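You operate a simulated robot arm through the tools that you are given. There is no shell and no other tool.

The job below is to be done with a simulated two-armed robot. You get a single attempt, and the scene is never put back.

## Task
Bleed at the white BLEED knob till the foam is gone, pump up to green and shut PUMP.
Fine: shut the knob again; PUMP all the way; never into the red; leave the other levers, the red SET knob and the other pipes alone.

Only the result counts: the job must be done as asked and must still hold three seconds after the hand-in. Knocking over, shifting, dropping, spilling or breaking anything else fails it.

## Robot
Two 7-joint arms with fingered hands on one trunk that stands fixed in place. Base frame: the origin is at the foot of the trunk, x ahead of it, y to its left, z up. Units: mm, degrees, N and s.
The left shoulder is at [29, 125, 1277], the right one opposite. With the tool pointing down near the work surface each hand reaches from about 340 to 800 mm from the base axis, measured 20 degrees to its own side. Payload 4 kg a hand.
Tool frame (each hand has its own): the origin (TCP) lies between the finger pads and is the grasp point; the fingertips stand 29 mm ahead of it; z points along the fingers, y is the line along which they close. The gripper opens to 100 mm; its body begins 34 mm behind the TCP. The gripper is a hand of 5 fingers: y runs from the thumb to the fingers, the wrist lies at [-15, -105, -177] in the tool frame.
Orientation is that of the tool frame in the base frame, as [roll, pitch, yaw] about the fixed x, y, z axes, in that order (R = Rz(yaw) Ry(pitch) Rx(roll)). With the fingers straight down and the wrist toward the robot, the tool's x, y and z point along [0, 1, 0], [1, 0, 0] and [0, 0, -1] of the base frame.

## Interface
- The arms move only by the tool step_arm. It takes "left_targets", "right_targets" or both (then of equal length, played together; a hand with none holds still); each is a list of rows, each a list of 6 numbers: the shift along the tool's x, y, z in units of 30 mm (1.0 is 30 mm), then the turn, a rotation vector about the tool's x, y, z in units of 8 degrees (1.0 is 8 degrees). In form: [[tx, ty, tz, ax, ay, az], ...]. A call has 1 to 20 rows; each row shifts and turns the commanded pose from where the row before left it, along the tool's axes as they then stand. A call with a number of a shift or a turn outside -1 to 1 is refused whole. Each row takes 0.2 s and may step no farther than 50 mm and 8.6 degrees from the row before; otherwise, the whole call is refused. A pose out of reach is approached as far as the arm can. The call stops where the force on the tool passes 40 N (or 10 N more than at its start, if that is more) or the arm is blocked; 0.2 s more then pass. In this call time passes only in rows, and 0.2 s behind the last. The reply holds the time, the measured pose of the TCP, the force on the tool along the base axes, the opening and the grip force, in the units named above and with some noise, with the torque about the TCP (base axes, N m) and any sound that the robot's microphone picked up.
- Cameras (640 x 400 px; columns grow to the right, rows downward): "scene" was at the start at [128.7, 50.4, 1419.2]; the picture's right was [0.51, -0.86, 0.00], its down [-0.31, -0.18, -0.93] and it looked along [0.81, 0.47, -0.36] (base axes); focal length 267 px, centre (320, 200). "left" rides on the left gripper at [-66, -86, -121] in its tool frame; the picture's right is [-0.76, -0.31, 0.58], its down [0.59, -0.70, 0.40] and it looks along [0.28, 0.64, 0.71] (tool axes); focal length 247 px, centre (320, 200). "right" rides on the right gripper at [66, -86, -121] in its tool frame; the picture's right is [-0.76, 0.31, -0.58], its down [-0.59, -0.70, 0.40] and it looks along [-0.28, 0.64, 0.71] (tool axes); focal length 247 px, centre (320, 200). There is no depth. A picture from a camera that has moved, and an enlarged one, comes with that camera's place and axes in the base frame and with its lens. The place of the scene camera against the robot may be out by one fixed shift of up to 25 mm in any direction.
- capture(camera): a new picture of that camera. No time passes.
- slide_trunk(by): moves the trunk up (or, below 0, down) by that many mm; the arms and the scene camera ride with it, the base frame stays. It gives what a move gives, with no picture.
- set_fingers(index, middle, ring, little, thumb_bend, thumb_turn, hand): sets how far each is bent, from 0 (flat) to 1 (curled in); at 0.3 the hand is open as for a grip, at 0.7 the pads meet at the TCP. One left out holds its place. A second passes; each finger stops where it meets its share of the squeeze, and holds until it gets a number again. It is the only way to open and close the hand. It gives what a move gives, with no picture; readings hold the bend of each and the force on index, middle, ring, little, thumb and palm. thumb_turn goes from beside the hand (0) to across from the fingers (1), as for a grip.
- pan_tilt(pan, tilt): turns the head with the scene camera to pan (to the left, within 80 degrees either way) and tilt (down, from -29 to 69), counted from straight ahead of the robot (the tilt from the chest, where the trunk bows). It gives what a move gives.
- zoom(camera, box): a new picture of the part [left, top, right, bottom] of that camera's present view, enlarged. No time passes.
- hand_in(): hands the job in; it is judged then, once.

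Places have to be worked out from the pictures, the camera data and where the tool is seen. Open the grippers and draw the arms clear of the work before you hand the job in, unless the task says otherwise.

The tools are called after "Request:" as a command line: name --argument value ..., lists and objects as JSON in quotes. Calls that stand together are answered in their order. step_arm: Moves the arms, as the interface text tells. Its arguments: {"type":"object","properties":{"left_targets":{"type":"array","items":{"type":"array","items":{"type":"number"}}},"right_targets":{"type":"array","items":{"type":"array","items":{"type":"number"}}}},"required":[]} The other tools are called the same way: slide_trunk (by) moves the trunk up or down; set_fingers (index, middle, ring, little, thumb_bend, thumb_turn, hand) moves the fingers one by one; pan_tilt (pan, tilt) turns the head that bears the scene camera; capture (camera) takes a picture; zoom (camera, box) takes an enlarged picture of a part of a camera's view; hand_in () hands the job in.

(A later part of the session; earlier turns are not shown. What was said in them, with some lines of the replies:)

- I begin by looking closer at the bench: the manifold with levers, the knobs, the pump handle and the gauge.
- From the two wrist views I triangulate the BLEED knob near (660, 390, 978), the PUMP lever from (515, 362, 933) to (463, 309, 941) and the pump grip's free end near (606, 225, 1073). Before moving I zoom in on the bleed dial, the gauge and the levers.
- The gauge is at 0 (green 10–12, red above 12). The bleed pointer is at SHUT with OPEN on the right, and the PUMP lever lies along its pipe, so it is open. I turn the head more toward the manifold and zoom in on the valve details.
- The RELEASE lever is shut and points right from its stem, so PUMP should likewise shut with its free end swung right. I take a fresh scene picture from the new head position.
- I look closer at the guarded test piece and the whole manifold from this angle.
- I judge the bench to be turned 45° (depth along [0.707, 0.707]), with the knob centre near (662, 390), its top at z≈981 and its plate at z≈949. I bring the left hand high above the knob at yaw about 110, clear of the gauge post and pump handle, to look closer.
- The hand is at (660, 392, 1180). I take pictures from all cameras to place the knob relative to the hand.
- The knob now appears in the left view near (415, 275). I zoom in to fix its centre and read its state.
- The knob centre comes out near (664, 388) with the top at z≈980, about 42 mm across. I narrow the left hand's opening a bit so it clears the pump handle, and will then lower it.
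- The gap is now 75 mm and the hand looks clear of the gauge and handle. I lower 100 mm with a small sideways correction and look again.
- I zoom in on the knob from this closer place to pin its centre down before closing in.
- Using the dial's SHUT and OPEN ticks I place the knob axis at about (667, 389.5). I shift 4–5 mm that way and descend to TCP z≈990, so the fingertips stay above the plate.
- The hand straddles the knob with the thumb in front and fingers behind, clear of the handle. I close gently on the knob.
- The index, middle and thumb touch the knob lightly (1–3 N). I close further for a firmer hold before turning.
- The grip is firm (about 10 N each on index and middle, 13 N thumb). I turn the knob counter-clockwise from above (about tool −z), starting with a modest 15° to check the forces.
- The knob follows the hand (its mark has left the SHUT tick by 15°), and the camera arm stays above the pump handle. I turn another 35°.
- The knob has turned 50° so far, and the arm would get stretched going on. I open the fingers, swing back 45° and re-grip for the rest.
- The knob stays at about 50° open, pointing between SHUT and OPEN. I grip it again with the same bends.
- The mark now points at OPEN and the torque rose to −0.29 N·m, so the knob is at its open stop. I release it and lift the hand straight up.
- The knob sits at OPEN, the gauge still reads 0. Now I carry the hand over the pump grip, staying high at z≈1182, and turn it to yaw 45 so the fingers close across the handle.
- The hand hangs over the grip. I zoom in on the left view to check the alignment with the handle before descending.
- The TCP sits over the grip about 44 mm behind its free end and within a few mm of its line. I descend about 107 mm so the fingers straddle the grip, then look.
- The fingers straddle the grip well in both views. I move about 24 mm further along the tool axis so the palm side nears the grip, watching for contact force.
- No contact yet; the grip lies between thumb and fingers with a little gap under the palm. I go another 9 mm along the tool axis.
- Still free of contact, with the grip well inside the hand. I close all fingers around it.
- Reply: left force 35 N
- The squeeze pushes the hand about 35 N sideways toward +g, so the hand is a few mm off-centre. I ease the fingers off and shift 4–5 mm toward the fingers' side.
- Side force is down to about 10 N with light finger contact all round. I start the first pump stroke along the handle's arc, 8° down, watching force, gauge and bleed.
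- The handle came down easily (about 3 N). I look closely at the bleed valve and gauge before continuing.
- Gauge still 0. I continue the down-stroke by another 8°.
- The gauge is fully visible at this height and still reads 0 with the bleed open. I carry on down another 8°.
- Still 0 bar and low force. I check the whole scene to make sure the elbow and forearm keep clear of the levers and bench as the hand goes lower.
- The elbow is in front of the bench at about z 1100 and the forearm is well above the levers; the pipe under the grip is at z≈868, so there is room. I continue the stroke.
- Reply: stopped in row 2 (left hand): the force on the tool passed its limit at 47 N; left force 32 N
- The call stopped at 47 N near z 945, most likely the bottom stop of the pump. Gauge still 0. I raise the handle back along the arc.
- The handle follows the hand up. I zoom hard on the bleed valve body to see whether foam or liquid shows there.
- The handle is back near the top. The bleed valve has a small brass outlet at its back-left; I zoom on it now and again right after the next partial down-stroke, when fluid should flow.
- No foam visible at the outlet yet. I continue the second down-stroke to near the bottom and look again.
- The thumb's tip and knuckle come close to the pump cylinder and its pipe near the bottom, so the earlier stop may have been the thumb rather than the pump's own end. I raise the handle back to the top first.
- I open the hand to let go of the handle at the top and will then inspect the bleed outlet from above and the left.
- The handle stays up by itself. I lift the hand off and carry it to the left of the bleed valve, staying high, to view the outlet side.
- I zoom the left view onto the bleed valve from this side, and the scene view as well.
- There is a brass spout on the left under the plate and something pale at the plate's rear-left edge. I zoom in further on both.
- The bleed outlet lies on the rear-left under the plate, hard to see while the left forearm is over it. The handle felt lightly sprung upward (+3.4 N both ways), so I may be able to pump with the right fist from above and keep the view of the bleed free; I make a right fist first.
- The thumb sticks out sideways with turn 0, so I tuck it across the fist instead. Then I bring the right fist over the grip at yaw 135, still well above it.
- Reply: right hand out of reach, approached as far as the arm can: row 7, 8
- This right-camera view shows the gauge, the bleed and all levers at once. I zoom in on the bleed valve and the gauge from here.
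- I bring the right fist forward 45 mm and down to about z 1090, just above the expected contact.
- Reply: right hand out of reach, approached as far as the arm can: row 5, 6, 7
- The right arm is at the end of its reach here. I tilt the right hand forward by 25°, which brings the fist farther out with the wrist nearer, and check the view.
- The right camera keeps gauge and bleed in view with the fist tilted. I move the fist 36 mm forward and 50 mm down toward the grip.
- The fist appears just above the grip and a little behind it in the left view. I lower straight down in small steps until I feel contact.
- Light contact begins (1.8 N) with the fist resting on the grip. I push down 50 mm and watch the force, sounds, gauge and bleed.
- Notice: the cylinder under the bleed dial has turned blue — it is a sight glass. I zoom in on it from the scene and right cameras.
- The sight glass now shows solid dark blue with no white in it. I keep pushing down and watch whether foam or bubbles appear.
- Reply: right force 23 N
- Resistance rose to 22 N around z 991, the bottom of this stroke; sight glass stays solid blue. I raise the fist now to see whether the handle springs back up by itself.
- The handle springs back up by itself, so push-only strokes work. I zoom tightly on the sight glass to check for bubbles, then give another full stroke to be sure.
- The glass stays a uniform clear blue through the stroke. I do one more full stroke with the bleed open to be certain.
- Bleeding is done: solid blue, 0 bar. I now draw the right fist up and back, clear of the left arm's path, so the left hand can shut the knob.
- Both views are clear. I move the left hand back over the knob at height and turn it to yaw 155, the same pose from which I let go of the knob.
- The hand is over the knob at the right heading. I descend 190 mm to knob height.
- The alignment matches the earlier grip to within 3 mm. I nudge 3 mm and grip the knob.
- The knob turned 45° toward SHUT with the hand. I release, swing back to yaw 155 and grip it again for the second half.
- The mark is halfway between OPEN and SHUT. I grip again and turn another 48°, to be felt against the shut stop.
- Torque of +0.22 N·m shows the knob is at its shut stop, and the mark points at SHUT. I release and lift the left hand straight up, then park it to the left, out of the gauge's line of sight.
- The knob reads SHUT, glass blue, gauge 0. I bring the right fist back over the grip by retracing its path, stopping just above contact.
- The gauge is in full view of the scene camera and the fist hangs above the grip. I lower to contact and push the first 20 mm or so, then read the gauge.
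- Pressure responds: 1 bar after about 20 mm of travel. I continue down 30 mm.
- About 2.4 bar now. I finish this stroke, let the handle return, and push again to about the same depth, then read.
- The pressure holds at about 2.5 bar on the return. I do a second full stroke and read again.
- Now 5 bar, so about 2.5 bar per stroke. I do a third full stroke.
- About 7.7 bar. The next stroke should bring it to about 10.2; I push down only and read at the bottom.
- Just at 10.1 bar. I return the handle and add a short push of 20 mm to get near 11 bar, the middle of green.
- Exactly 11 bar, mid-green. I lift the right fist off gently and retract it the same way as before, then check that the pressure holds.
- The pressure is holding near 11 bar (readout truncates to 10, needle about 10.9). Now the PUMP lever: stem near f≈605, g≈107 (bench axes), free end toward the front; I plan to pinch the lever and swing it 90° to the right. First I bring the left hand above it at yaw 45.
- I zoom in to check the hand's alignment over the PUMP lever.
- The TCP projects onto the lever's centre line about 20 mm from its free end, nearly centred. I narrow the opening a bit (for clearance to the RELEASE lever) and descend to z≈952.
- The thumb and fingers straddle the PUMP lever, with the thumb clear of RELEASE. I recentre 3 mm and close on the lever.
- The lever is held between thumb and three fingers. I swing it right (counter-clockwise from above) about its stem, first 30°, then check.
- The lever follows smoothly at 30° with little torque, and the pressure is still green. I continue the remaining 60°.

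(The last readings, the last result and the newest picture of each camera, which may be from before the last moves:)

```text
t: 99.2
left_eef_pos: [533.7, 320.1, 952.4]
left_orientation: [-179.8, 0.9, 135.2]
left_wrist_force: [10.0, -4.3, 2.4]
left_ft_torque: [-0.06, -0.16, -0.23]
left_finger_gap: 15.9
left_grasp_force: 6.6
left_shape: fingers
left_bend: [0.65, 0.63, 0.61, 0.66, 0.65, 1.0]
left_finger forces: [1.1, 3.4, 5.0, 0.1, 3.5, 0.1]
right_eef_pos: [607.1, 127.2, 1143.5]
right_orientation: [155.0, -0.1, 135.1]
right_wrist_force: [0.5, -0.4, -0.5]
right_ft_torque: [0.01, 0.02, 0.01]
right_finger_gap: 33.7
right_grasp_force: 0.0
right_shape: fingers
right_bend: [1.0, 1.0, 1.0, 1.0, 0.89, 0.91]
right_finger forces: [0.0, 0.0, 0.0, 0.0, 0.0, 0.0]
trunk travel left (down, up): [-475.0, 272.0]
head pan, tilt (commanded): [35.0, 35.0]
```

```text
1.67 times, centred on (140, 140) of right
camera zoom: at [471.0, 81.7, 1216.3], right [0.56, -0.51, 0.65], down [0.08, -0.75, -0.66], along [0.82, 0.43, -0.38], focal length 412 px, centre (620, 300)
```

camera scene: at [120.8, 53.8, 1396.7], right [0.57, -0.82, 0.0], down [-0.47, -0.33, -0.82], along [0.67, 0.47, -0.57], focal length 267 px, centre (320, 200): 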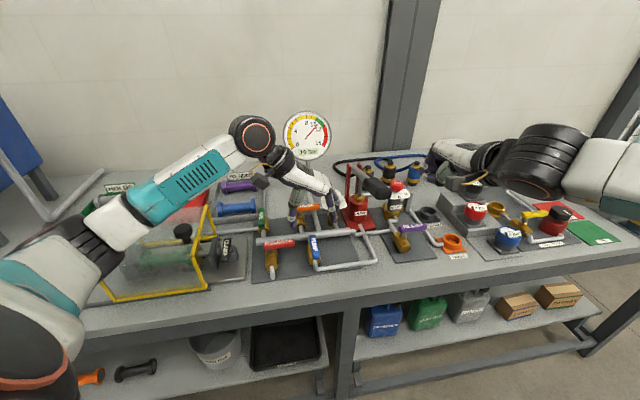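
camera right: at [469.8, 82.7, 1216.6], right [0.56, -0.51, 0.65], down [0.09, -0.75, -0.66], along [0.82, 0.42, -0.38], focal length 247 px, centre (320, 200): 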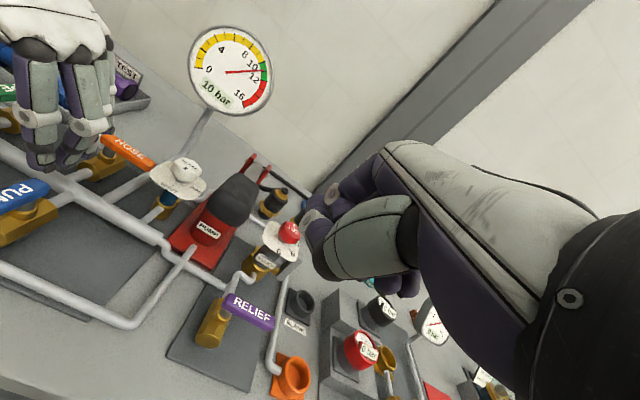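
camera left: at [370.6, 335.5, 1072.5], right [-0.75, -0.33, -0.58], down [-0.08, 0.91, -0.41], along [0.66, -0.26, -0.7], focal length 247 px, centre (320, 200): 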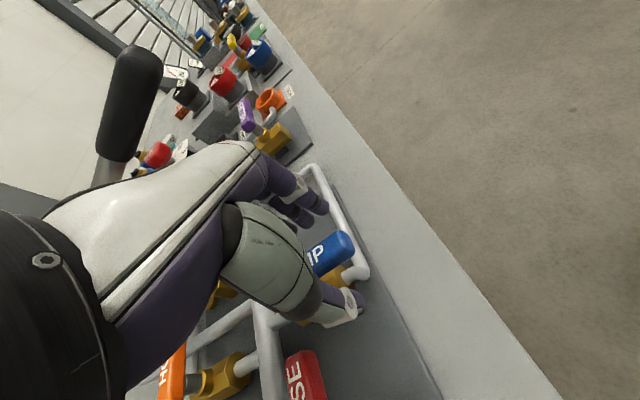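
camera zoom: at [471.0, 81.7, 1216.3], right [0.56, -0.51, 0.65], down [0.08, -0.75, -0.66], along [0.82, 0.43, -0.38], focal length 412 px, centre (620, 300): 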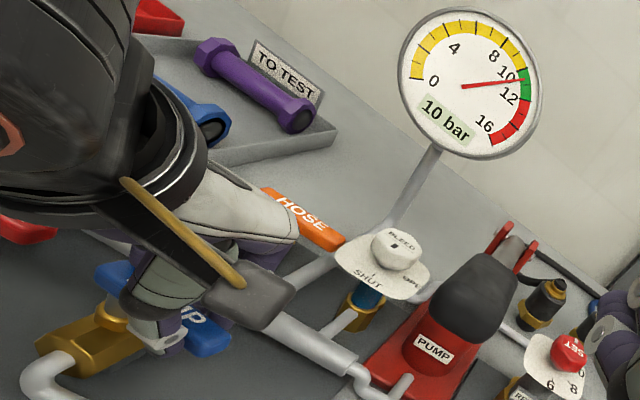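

The lever is about at right angles now, but may lag a few degrees in the fingers (torque only −0.23). I push on a further 12° to feel the shut stop.

Request:
step_arm --left_targets '[[0.007, 0.141, 0, 0, 0, -0.5], [0.007, 0.141, 0, 0, 0, -0.5], [0.007, 0.141, 0, 0, 0, -0.5]]'

Request:
zoom --camera "left" --box '[230, 170, 410, 350]'

Request:
zoom --camera "right" --box '[0, 120, 180, 260]'

```text
t: 100.0
left_eef_pos: [539.9, 330.3, 951.3]
left_orientation: [-179.6, 0.8, 147.1]
left_wrist_force: [0.0, -6.1, 2.9]
left_ft_torque: [-0.2, 0.01, -0.11]
left_finger_gap: 18.5
left_grasp_force: 5.4
left_shape: fingers
left_bend: [0.66, 0.65, 0.63, 0.66, 0.64, 1.0]
left_finger forces: [0.0, 0.8, 2.3, 0.1, 6.7, 0.0]
right_eef_pos: [606.0, 129.3, 1141.4]
right_orientation: [155.0, -0.1, 135.3]
right_wrist_force: [0.6, -0.2, -0.4]
right_ft_torque: [-0.04, -0.03, 0.0]
right_finger_gap: 33.2
right_grasp_force: 0.0
right_shape: fingers
right_bend: [1.0, 1.0, 1.0, 1.0, 0.89, 0.91]
right_finger forces: [0.0, 0.0, 0.1, 0.0, 0.1, 0.1]
trunk travel left (down, up): [-475.0, 272.0]
head pan, tilt (commanded): [35.0, 35.0]
```

```text
2.22 times, centred on (320, 260) of left
camera zoom: at [547.5, 224.6, 1074.8], right [0.47, -0.68, -0.56], down [-0.87, -0.28, -0.4], along [0.12, 0.68, -0.72], focal length 549 px, centre (320, 67)
```

zoom: 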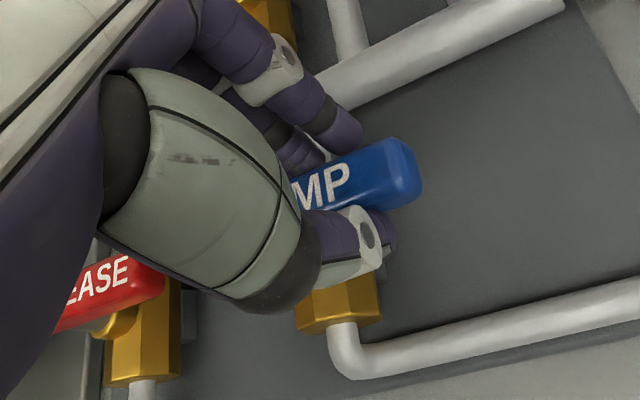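

```text
2.86 times, centred on (90, 190) of right
camera zoom: at [470.0, 82.2, 1216.4], right [0.56, -0.51, 0.65], down [0.09, -0.75, -0.66], along [0.82, 0.43, -0.38], focal length 706 px, centre (977, 229)
```

zoom: 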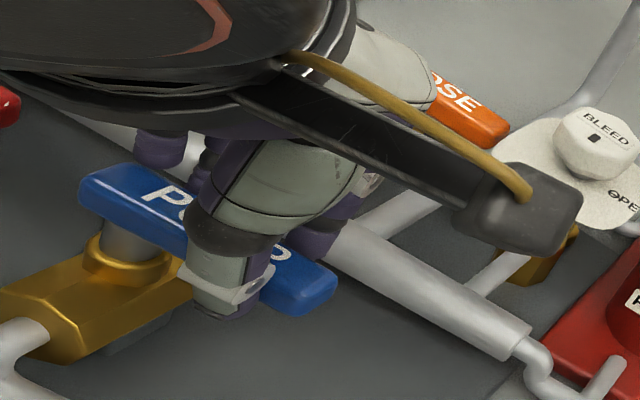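

The lever looks nearly parallel to the header and RELEASE lever. I press its free end a little further toward the header to make sure it is hard against its stop.

Request:
step_arm --left_targets '[[0, 0.1, 0, 0, 0, 0], [0, 0.1, 0, 0, 0, 0]]'

Request:
zoom --camera "left" --box '[230, 170, 410, 350]'

```text
t: 100.6
left_eef_pos: [542.8, 334.7, 952.2]
left_orientation: [-179.6, 0.7, 147.0]
left_wrist_force: [-4.5, -8.9, 4.5]
left_ft_torque: [-0.32, 0.14, -0.04]
left_finger_gap: 23.6
left_grasp_force: 4.8
left_shape: fingers
left_bend: [0.66, 0.66, 0.66, 0.66, 0.62, 1.0]
left_finger forces: [0.1, 0.1, 0.1, 0.1, 9.4, 0.0]
right_eef_pos: [606.1, 127.5, 1143.6]
right_orientation: [155.0, -0.1, 135.1]
right_wrist_force: [0.0, -0.2, 0.2]
right_ft_torque: [0.0, -0.02, 0.0]
right_finger_gap: 33.1
right_grasp_force: 0.1
right_shape: fingers
right_bend: [1.0, 1.0, 1.0, 1.0, 0.89, 0.91]
right_finger forces: [0.0, 0.0, 0.1, 0.0, 0.0, 0.0]
trunk travel left (down, up): [-475.0, 272.0]
head pan, tilt (commanded): [35.0, 35.0]
```

```text
2.22 times, centred on (320, 260) of left
camera zoom: at [550.3, 228.7, 1075.6], right [0.47, -0.68, -0.56], down [-0.87, -0.27, -0.4], along [0.12, 0.68, -0.72], focal length 549 px, centre (320, 67)
```

zoom: 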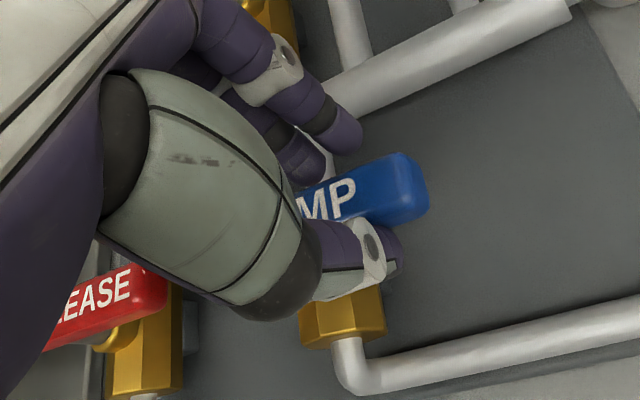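

The lever no longer moves although the thumb presses 9 N on it, so it is against its stop. I open the hand and lift straight up to inspect.

Request:
set_fingers --hand "left" --index 0.42 --middle 0.42 --ring 0.42 --little 0.42 --thumb_bend 0.42

Request:
step_arm --left_targets '[[0, 0, -0.9, 0, 0, 0], [0, 0, -0.9, 0, 0, 0], [0, 0, -0.9, 0, 0, 0], [0, 0, -0.9, 0, 0, 0], [0, 0, -0.9, 0, 0, 0], [0, 0, -0.9, 0, 0, 0], [0, 0, -0.9, 0, 0, 0], [0, 0, -0.9, 0, 0, 0]]'

Request:
zoom --camera "right" --box '[0, 20, 280, 260]'

Request:
capture --camera "scene"

Request:
capture --camera "left"

```text
t: 101.6
left_eef_pos: [543.8, 335.6, 951.5]
left_orientation: [-179.7, 0.8, 146.9]
left_wrist_force: [-0.1, -0.1, 0.3]
left_ft_torque: [-0.05, -0.01, 0.0]
left_finger_gap: 69.4
left_grasp_force: 0.0
left_shape: fingers
left_bend: [0.42, 0.42, 0.42, 0.42, 0.42, 0.99]
left_finger forces: [0.0, 0.0, 0.0, 0.0, 0.0, 0.0]
right_eef_pos: [606.2, 127.7, 1142.3]
right_orientation: [155.1, 0.0, 135.2]
right_wrist_force: [0.4, 0.3, 0.5]
right_ft_torque: [-0.03, 0.0, -0.01]
right_finger_gap: 33.1
right_grasp_force: 0.1
right_shape: fingers
right_bend: [1.0, 1.0, 1.0, 1.0, 0.89, 0.91]
right_finger forces: [0.1, 0.0, 0.1, 0.1, 0.0, 0.0]
trunk travel left (down, up): [-475.0, 272.0]
head pan, tilt (commanded): [35.0, 35.0]
```

```text
t: 103.4
left_eef_pos: [540.1, 339.1, 1168.1]
left_orientation: [-179.6, 0.6, 147.0]
left_wrist_force: [-0.1, -0.3, 0.2]
left_ft_torque: [0.03, 0.02, 0.0]
left_finger_gap: 69.4
left_grasp_force: 0.0
left_shape: fingers
left_bend: [0.42, 0.42, 0.42, 0.42, 0.42, 0.99]
left_finger forces: [0.1, 0.1, 0.0, 0.0, 0.1, 0.0]
right_eef_pos: [606.5, 127.8, 1143.5]
right_orientation: [155.1, 0.1, 135.0]
right_wrist_force: [0.4, -0.9, 0.5]
right_ft_torque: [0.02, 0.02, 0.01]
right_finger_gap: 33.1
right_grasp_force: 0.1
right_shape: fingers
right_bend: [1.0, 1.0, 1.0, 1.0, 0.89, 0.91]
right_finger forces: [0.0, 0.1, 0.0, 0.0, 0.0, 0.1]
trunk travel left (down, up): [-475.0, 272.0]
head pan, tilt (commanded): [35.0, 35.0]
```

```text
1.67 times, centred on (140, 140) of right
camera zoom: at [469.7, 82.0, 1216.8], right [0.56, -0.51, 0.65], down [0.09, -0.75, -0.66], along [0.82, 0.43, -0.38], focal length 412 px, centre (620, 300)
```

zoom: 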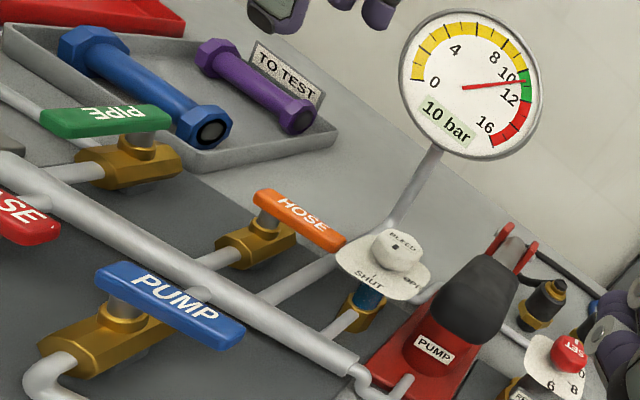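

```text
taken
camera scene: at [120.6, 53.0, 1396.8], right [0.57, -0.82, 0.0], down [-0.47, -0.33, -0.82], along [0.67, 0.47, -0.57], focal length 267 px, centre (320, 200)
```

scene: 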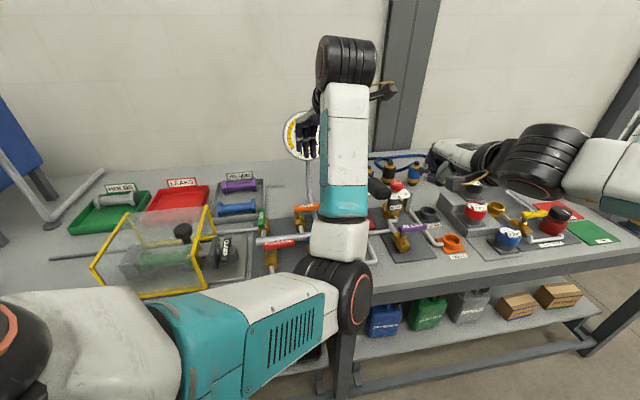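

```text
taken
camera left: at [547.6, 232.2, 1291.5], right [0.47, -0.68, -0.57], down [-0.87, -0.27, -0.4], along [0.12, 0.68, -0.72], focal length 247 px, centre (320, 200)
```

left: 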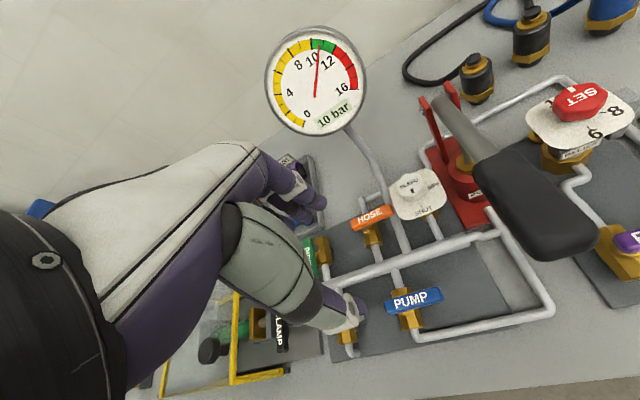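

The PUMP lever now lies across its pipe like HOSE and RELEASE. I zoom in to check its angle and the gauge accurately.

Request:
zoom --camera "left" --box '[340, 180, 480, 340]'

Request:
zoom --camera "left" --box '[255, 20, 375, 140]'

Request:
zoom --camera "right" --box '[0, 120, 180, 260]'

```text
2.50 times, centred on (410, 260) of left
camera zoom: at [547.6, 232.2, 1291.5], right [0.47, -0.68, -0.57], down [-0.87, -0.27, -0.4], along [0.12, 0.68, -0.72], focal length 617 px, centre (95, 50)
```

zoom: 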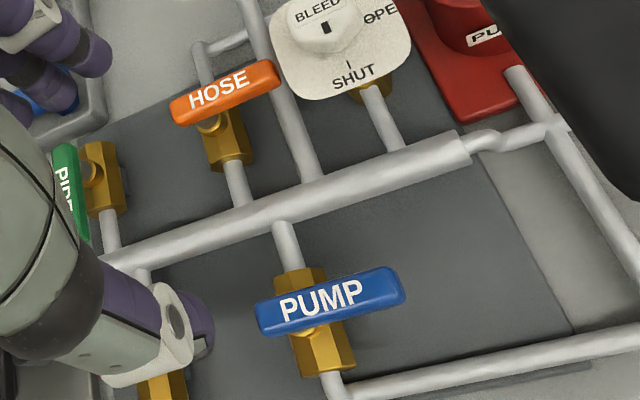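

```text
3.33 times, centred on (315, 80) of left
camera zoom: at [547.6, 232.2, 1291.5], right [0.47, -0.68, -0.57], down [-0.87, -0.27, -0.4], along [0.12, 0.68, -0.72], focal length 823 px, centre (337, 600)
```

zoom: 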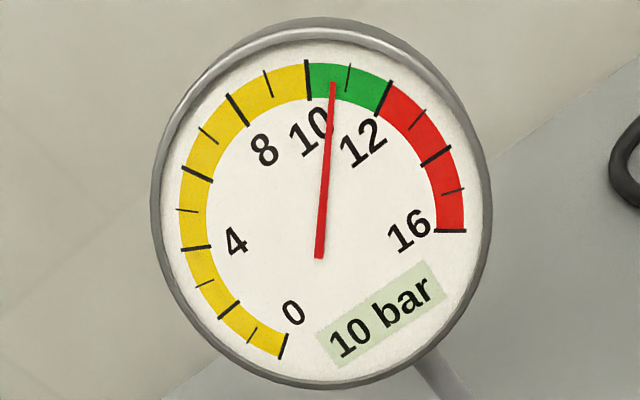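

```text
2.86 times, centred on (90, 190) of right
camera zoom: at [469.7, 82.0, 1216.8], right [0.56, -0.51, 0.65], down [0.09, -0.75, -0.66], along [0.82, 0.43, -0.38], focal length 706 px, centre (977, 229)
```

zoom: 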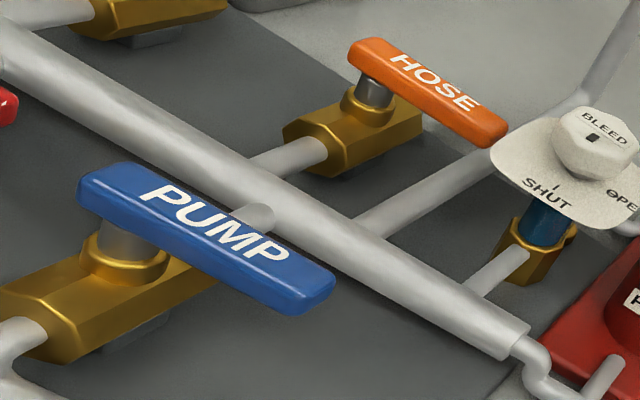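

The lever is parallel to the header, same as RELEASE and HOSE, and the needle sits around 10.6 in the green. Now I draw both arms clear of the work: the left back to its starting place and the right up and back.

Request:
step_arm --left_targets '[[0.95, 0.21, -0.31, 0, 0, 0], [0.95, 0.21, -0.31, 0, 0, 0], [0.95, 0.21, -0.31, 0, 0, 0], [0.95, 0.21, -0.31, 0, 0, 0], [0.95, 0.21, -0.31, 0, 0, 0], [0.95, 0.21, -0.31, 0, 0, 0], [0, 0, 0, 0, 0, 1], [0, 0, 0, 0, 0, 1], [0, 0, 0, 0, 0, 1], [0, 0, 0, 0, 0, 1], [0, 0, 0, 0, 0, 1], [0, 0, 0, 0, 0, 1], [0, 0, 0, 0, 0, 1], [0, 0, 0, 0, 0, 0], [0, 0, 0, 0, 0, 0], [0, 0, 0, 0, 0, 0], [0, 0, 0, 0, 0, 0], [0, 0, 0, 0, 0, 0], [0, 0, 0, 0, 0, 0]]' --right_targets '[[0.173, -0.283, -0.917, 0, 0, 0], [0.173, -0.283, -0.917, 0, 0, 0], [0.173, -0.283, -0.917, 0, 0, 0], [0.173, -0.283, -0.917, 0, 0, 0], [0.173, -0.283, -0.917, 0, 0, 0], [0.173, -0.283, -0.917, 0, 0, 0], [0.173, -0.283, -0.917, 0, 0, 0], [0.173, -0.283, -0.917, 0, 0, 0], [0.173, -0.283, -0.917, 0, 0, 0], [0, 0, 0, 0.78, 0, 0], [0, 0, 0, 0.78, 0, 0], [0, 0, 0, 0.78, 0, 0], [0, 0, 0, 0.78, 0, 0], [0, 0, 0, 0, 0, 0.94], [0, 0, 0, 0, 0, 0.94], [0, 0, 0, 0, 0, 0.94], [0, 0, 0, 0, 0, 0.94], [0, 0, 0, 0, 0, 0.94], [0, 0, 0, 0, 0, 0.94]]'

Request:
capture --camera "scene"

Request:
zoom --camera "scene" --box '[280, 105, 335, 165]'

Request:
zoom --camera "scene" --box '[230, 170, 460, 300]'

```text
t: 107.4
left_eef_pos: [417.0, 464.6, 1219.5]
left_orientation: [179.5, 0.8, 91.0]
left_wrist_force: [0.3, 0.1, -0.1]
left_ft_torque: [-0.03, -0.01, -0.01]
left_finger_gap: 69.3
left_grasp_force: 0.1
left_shape: fingers
left_bend: [0.42, 0.42, 0.42, 0.42, 0.42, 0.99]
left_finger forces: [0.0, 0.1, 0.0, 0.0, 0.1, 0.0]
right_eef_pos: [450.9, 38.7, 1334.8]
right_orientation: [-180.0, 0.1, 89.8]
right_wrist_force: [0.7, -0.4, 0.4]
right_ft_torque: [0.0, 0.03, -0.01]
right_finger_gap: 33.2
right_grasp_force: 0.0
right_shape: fingers
right_bend: [1.0, 1.0, 1.0, 1.0, 0.89, 0.91]
right_finger forces: [0.0, 0.0, 0.0, 0.0, 0.0, 0.1]
trunk travel left (down, up): [-475.0, 272.0]
head pan, tilt (commanded): [35.0, 35.0]
```

```text
taken
camera scene: at [120.6, 54.0, 1396.7], right [0.57, -0.82, 0.0], down [-0.47, -0.33, -0.82], along [0.67, 0.47, -0.57], focal length 267 px, centre (320, 200)
```

scene: 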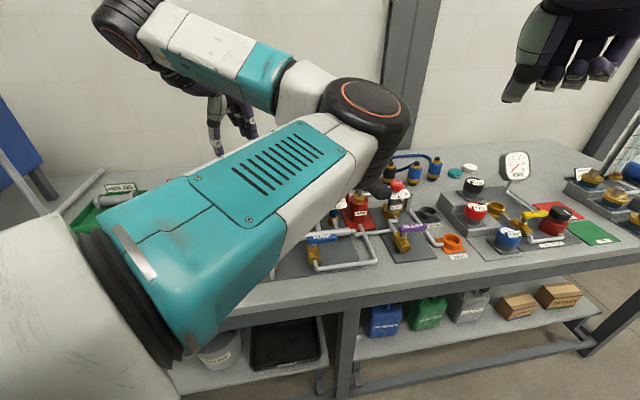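

```text
6.67 times, centred on (308, 135) of scene
camera zoom: at [120.6, 54.0, 1396.7], right [0.57, -0.82, 0.0], down [-0.47, -0.33, -0.82], along [0.67, 0.47, -0.57], focal length 1779 px, centre (403, 633)
```

zoom: 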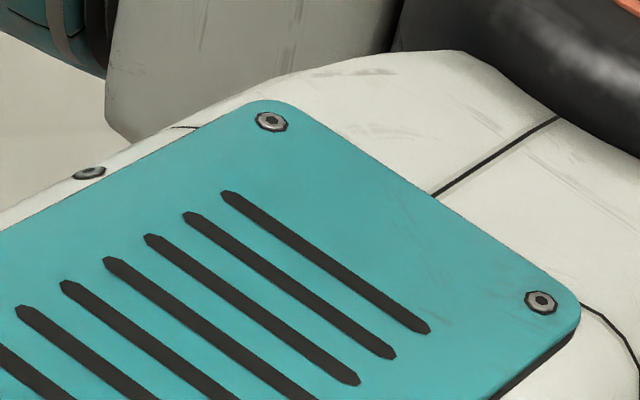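

```text
2.78 times, centred on (345, 235) of scene
camera zoom: at [120.6, 54.0, 1396.7], right [0.57, -0.82, 0.0], down [-0.47, -0.33, -0.82], along [0.67, 0.47, -0.57], focal length 742 px, centre (250, 103)
```

zoom: 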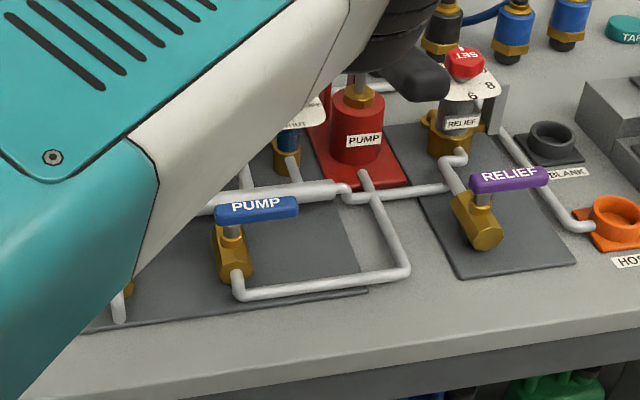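

The left elbow swung in front of the head camera but it is high up, near (331, 150, 1331), away from everything. I read the gauge and valves through the wrist cameras instead.

Request:
capture --camera "left"

Request:
capture --camera "right"

Request:
zoom --camera "left" --box '[230, 90, 330, 210]'

```text
taken
camera left: at [332.7, 399.3, 1342.7], right [-0.29, -0.77, -0.57], down [-0.71, 0.57, -0.41], along [0.64, 0.28, -0.71], focal length 247 px, centre (320, 200)
```

left: 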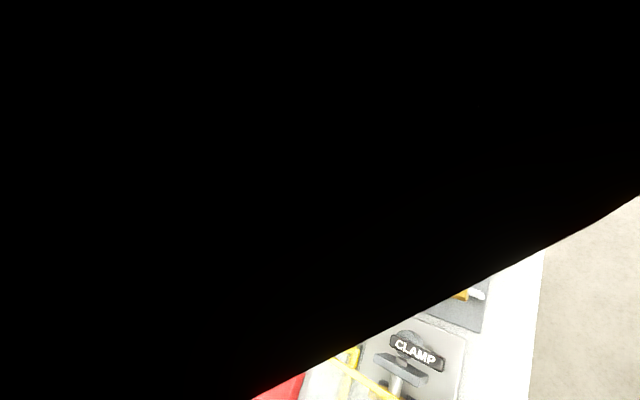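

```text
taken
camera right: at [365.0, 103.8, 1457.0], right [0.3, -0.76, 0.58], down [-0.71, -0.59, -0.4], along [0.64, -0.29, -0.71], focal length 247 px, centre (320, 200)
```

right: 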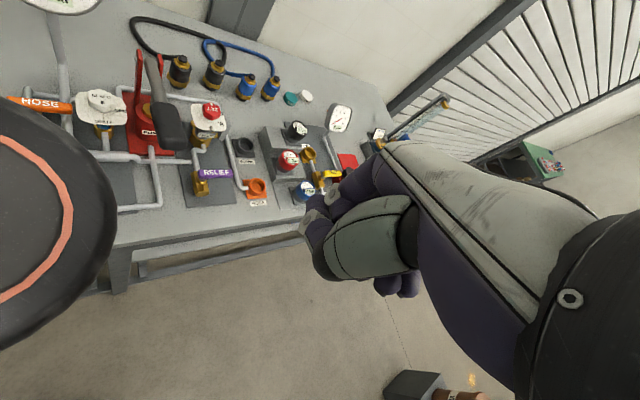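

```text
3.33 times, centred on (280, 150) of left
camera zoom: at [332.7, 399.3, 1342.7], right [-0.29, -0.77, -0.57], down [-0.71, 0.57, -0.41], along [0.64, 0.28, -0.71], focal length 823 px, centre (453, 367)
```

zoom: 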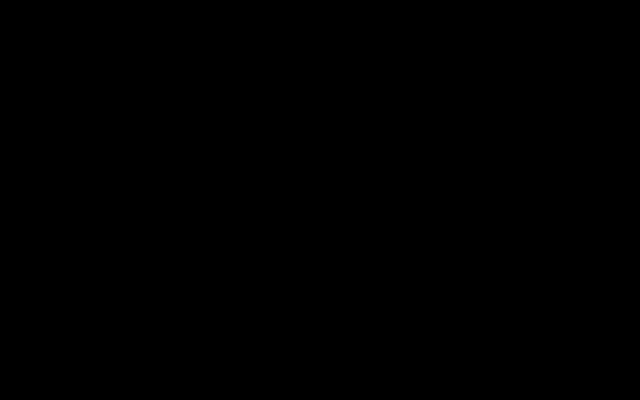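

The left arm's own elbow blocks the left camera in this posture. I move the left hand outward to the left so the elbow swings away, and check again.

Request:
step_arm --left_targets '[[0.9, 0, 0, 0, 0, 0], [0.9, 0, 0, 0, 0, 0], [0.9, 0, 0, 0, 0, 0], [0.9, 0, 0, 0, 0, 0]]'

Request:
capture --camera "scene"

Request:
capture --camera "left"

Request:
capture --camera "right"

```text
t: 108.4
left_eef_pos: [415.9, 573.0, 1218.5]
left_orientation: [179.5, 0.9, 90.9]
left_wrist_force: [-0.2, 0.1, 0.1]
left_ft_torque: [-0.01, 0.0, 0.04]
left_finger_gap: 69.6
left_grasp_force: 0.0
left_shape: fingers
left_bend: [0.42, 0.42, 0.42, 0.42, 0.42, 0.99]
left_finger forces: [0.1, 0.0, 0.0, 0.1, 0.1, 0.1]
right_eef_pos: [449.5, 39.1, 1336.0]
right_orientation: [-179.9, 0.0, 90.0]
right_wrist_force: [-0.4, -0.1, 1.0]
right_ft_torque: [-0.04, 0.02, 0.03]
right_finger_gap: 33.1
right_grasp_force: 0.0
right_shape: fingers
right_bend: [1.0, 1.0, 1.0, 1.0, 0.89, 0.91]
right_finger forces: [0.1, 0.1, 0.0, 0.0, 0.1, 0.0]
trunk travel left (down, up): [-475.0, 272.0]
head pan, tilt (commanded): [35.0, 35.0]
```

```text
taken
camera scene: at [120.6, 54.4, 1396.7], right [0.57, -0.82, 0.0], down [-0.47, -0.33, -0.82], along [0.67, 0.47, -0.57], focal length 267 px, centre (320, 200)
```

scene: 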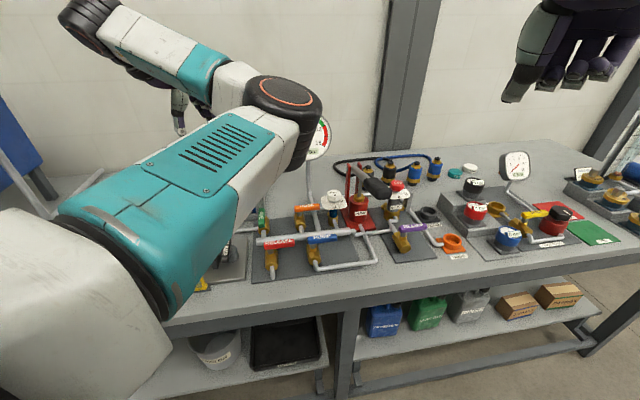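

```text
taken
camera left: at [331.3, 507.5, 1341.4], right [-0.29, -0.77, -0.57], down [-0.71, 0.57, -0.41], along [0.64, 0.28, -0.71], focal length 247 px, centre (320, 200)
```

left: 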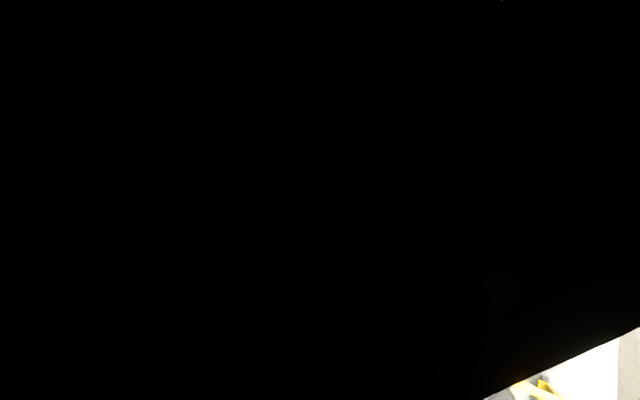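

```text
taken
camera right: at [364.8, 104.0, 1457.0], right [0.31, -0.76, 0.58], down [-0.7, -0.59, -0.4], along [0.64, -0.28, -0.71], focal length 247 px, centre (320, 200)
```

right: 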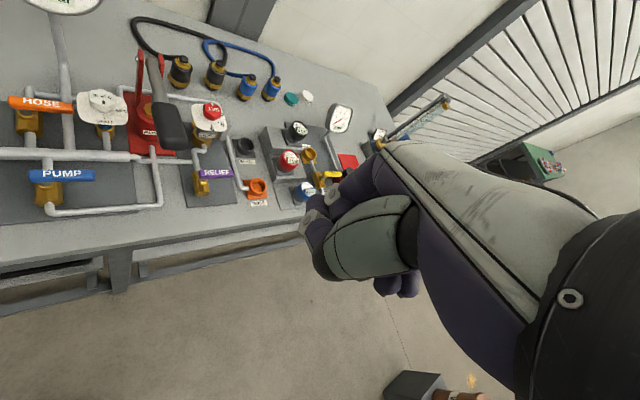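

The PUMP lever and levers all read correctly in the right view. The elbow still hides part of the gauge, so I move the left hand another bit to the left.

Request:
step_arm --left_targets '[[0.9, -0.3, 0, 0, 0, 0], [0.9, -0.3, 0, 0, 0, 0], [0.9, -0.3, 0, 0, 0, 0]]'

Request:
capture --camera "scene"

Request:
zoom --camera "scene" --box '[280, 105, 335, 165]'

```text
t: 109.2
left_eef_pos: [387.5, 654.0, 1216.5]
left_orientation: [179.5, 1.0, 90.9]
left_wrist_force: [-0.2, 0.1, 0.3]
left_ft_torque: [-0.05, -0.02, -0.02]
left_finger_gap: 69.5
left_grasp_force: 0.0
left_shape: fingers
left_bend: [0.42, 0.42, 0.42, 0.42, 0.42, 0.99]
left_finger forces: [0.0, 0.1, 0.0, 0.0, 0.1, 0.0]
right_eef_pos: [450.1, 39.2, 1336.0]
right_orientation: [-179.9, 0.1, 90.0]
right_wrist_force: [-0.2, -0.2, 0.2]
right_ft_torque: [-0.01, 0.02, -0.01]
right_finger_gap: 33.0
right_grasp_force: 0.0
right_shape: fingers
right_bend: [1.0, 1.0, 1.0, 1.0, 0.89, 0.91]
right_finger forces: [0.0, 0.0, 0.1, 0.0, 0.1, 0.0]
trunk travel left (down, up): [-475.0, 272.0]
head pan, tilt (commanded): [35.0, 35.0]
```

```text
taken
camera scene: at [120.1, 55.2, 1396.7], right [0.57, -0.82, 0.0], down [-0.47, -0.33, -0.82], along [0.67, 0.47, -0.57], focal length 267 px, centre (320, 200)
```

scene: 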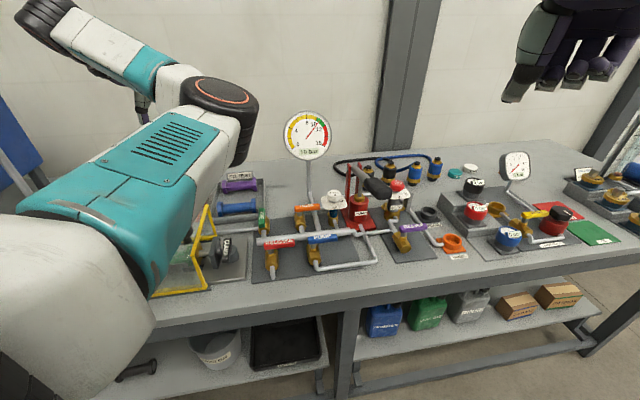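

```text
6.67 times, centred on (308, 135) of scene
camera zoom: at [120.1, 55.2, 1396.7], right [0.57, -0.82, 0.0], down [-0.47, -0.33, -0.82], along [0.67, 0.47, -0.57], focal length 1779 px, centre (403, 633)
```

zoom: 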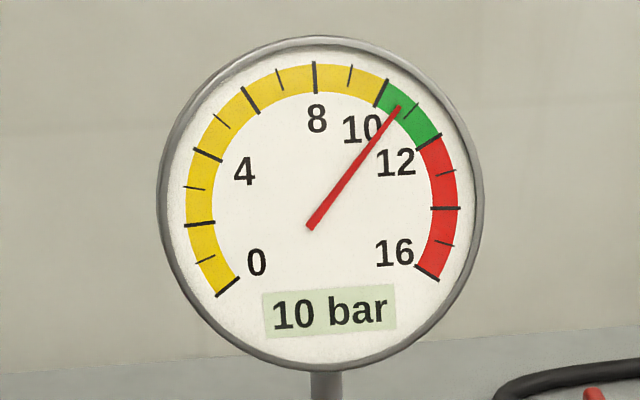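

The gauge reads about 10.6 bar, in the green. I open both hands now (which also lets time pass) and check that the pressure holds.

Request:
set_fingers --hand "right" --index 0.3 --middle 0.3 --ring 0.3 --little 0.3 --thumb_bend 0.3 --thumb_turn 1

Request:
set_fingers --hand "left" --index 0.3 --middle 0.3 --ring 0.3 --little 0.3 --thumb_bend 0.3 --thumb_turn 1

Request:
zoom --camera "scene" --box '[280, 105, 335, 165]'

Request:
zoom --camera "scene" --box '[230, 170, 460, 300]'

```text
t: 110.2
left_eef_pos: [388.1, 653.7, 1219.1]
left_orientation: [179.5, 0.8, 91.0]
left_wrist_force: [0.4, -0.6, 0.3]
left_ft_torque: [0.05, 0.03, 0.02]
left_finger_gap: 69.4
left_grasp_force: 0.1
left_shape: fingers
left_bend: [0.42, 0.42, 0.42, 0.42, 0.42, 0.99]
left_finger forces: [0.0, 0.0, 0.0, 0.0, 0.0, 0.1]
right_eef_pos: [450.1, 38.3, 1336.1]
right_orientation: [179.9, 0.1, 89.9]
right_wrist_force: [-0.6, -0.5, -0.6]
right_ft_torque: [-0.01, 0.01, 0.0]
right_finger_gap: 98.3
right_grasp_force: 0.0
right_shape: fingers
right_bend: [0.3, 0.3, 0.3, 0.3, 0.3, 0.98]
right_finger forces: [0.1, 0.0, 0.0, 0.1, 0.0, 0.1]
trunk travel left (down, up): [-475.0, 272.0]
head pan, tilt (commanded): [35.0, 35.0]
```

```text
t: 111.2
left_eef_pos: [389.5, 652.0, 1219.4]
left_orientation: [179.4, 0.8, 90.8]
left_wrist_force: [0.4, -0.5, 0.0]
left_ft_torque: [0.01, -0.02, 0.01]
left_finger_gap: 98.3
left_grasp_force: 0.0
left_shape: fingers
left_bend: [0.3, 0.3, 0.3, 0.3, 0.3, 0.98]
left_finger forces: [0.0, 0.0, 0.1, 0.0, 0.0, 0.0]
right_eef_pos: [450.4, 37.6, 1335.1]
right_orientation: [180.0, 0.0, 90.0]
right_wrist_force: [-0.3, -0.4, -0.1]
right_ft_torque: [0.01, -0.01, -0.02]
right_finger_gap: 98.3
right_grasp_force: 0.0
right_shape: fingers
right_bend: [0.3, 0.3, 0.3, 0.3, 0.3, 0.98]
right_finger forces: [0.0, 0.1, 0.1, 0.0, 0.0, 0.0]
trunk travel left (down, up): [-475.0, 272.0]
head pan, tilt (commanded): [35.0, 35.0]
```

```text
6.67 times, centred on (308, 135) of scene
camera zoom: at [120.7, 53.5, 1396.7], right [0.57, -0.82, 0.0], down [-0.47, -0.33, -0.82], along [0.67, 0.47, -0.57], focal length 1779 px, centre (403, 633)
```

zoom: 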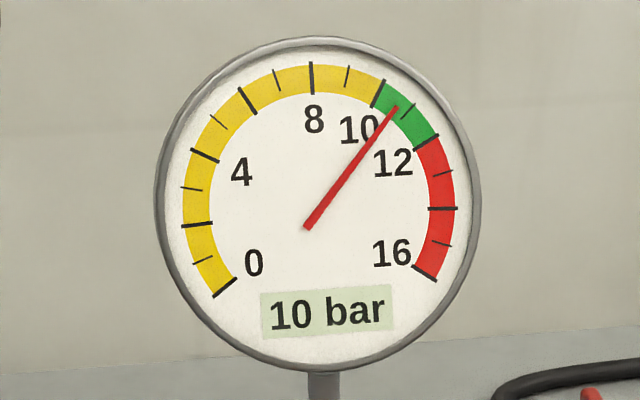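

```text
2.78 times, centred on (345, 235) of scene
camera zoom: at [120.7, 53.5, 1396.7], right [0.57, -0.82, 0.0], down [-0.47, -0.33, -0.82], along [0.67, 0.47, -0.57], focal length 742 px, centre (250, 103)
```

zoom: 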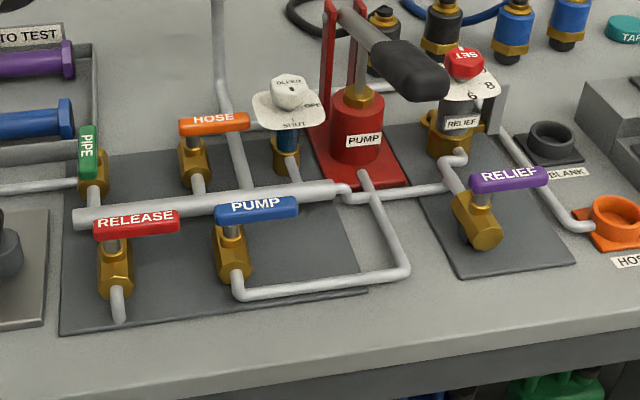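

Pressure is steady at about 10.6 bar. I check the knob and the PUMP lever once more in close-up.

Request:
zoom --camera "scene" --box '[320, 185, 365, 225]'

Request:
zoom --camera "scene" --box '[255, 200, 350, 280]'

Request:
zoom --camera "right" --box '[0, 70, 150, 220]'

```text
10.00 times, centred on (342, 205) of scene
camera zoom: at [120.7, 53.5, 1396.7], right [0.57, -0.82, 0.0], down [-0.47, -0.33, -0.82], along [0.67, 0.47, -0.57], focal length 2668 px, centre (95, 150)
```

zoom: 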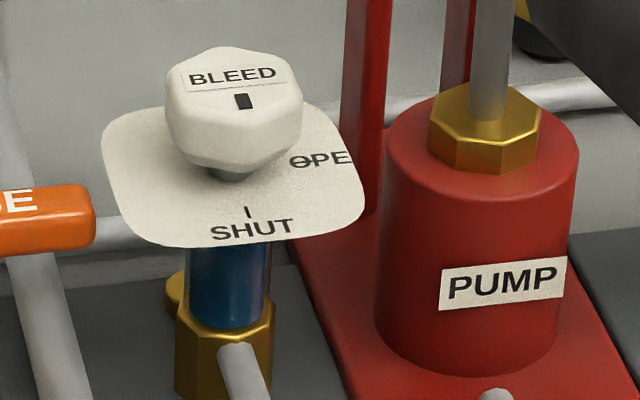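

```text
5.00 times, centred on (302, 240) of scene
camera zoom: at [120.7, 53.5, 1396.7], right [0.57, -0.82, 0.0], down [-0.47, -0.33, -0.82], along [0.67, 0.47, -0.57], focal length 1334 px, centre (408, 0)
```

zoom: 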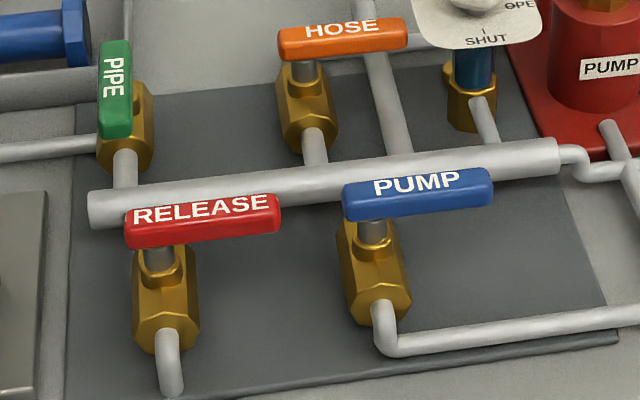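

```text
2.67 times, centred on (75, 145) of right
camera zoom: at [364.9, 103.1, 1457.0], right [0.31, -0.76, 0.58], down [-0.7, -0.59, -0.4], along [0.64, -0.28, -0.71], focal length 659 px, centre (973, 347)
```

zoom: 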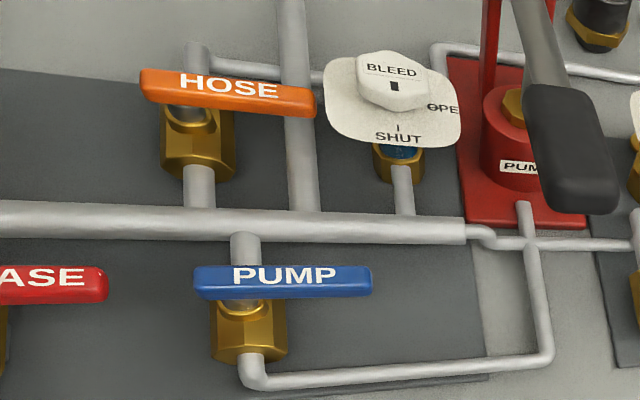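

The knob points at SHUT with clear blue fluid, and PUMP is fully across its pipe, parallel to RELEASE. The pressure holds at about 10.6 bar in the green, the other controls are untouched, and both hands are open and clear. I hand the job in.

Request:
hand_in

```text
The job is handed in.
```

The job is handed in. The line is bled, the pressure is in the green and PUMP is shut.

- **Bleeding:** I opened the white BLEED knob fully and pumped. The sight glass under the dial turned solid blue with no foam, and it stayed that way through two further strokes. I then turned the knob back to SHUT until it met its stop.
- **Pressure:** I pumped up to 11 bar. It slipped to about 10.6 bar by the time PUMP was shut and then held steady. It never went past 11, so it stayed out of the red.
- **PUMP lever:** I turned it 90° until it met its stop. It now lies across its pipe, parallel to the RELEASE lever.
- **Everything else:** The other levers, the red SET knob and the other pipes look unchanged in the last pictures. Both hands are open and clear of the bench.
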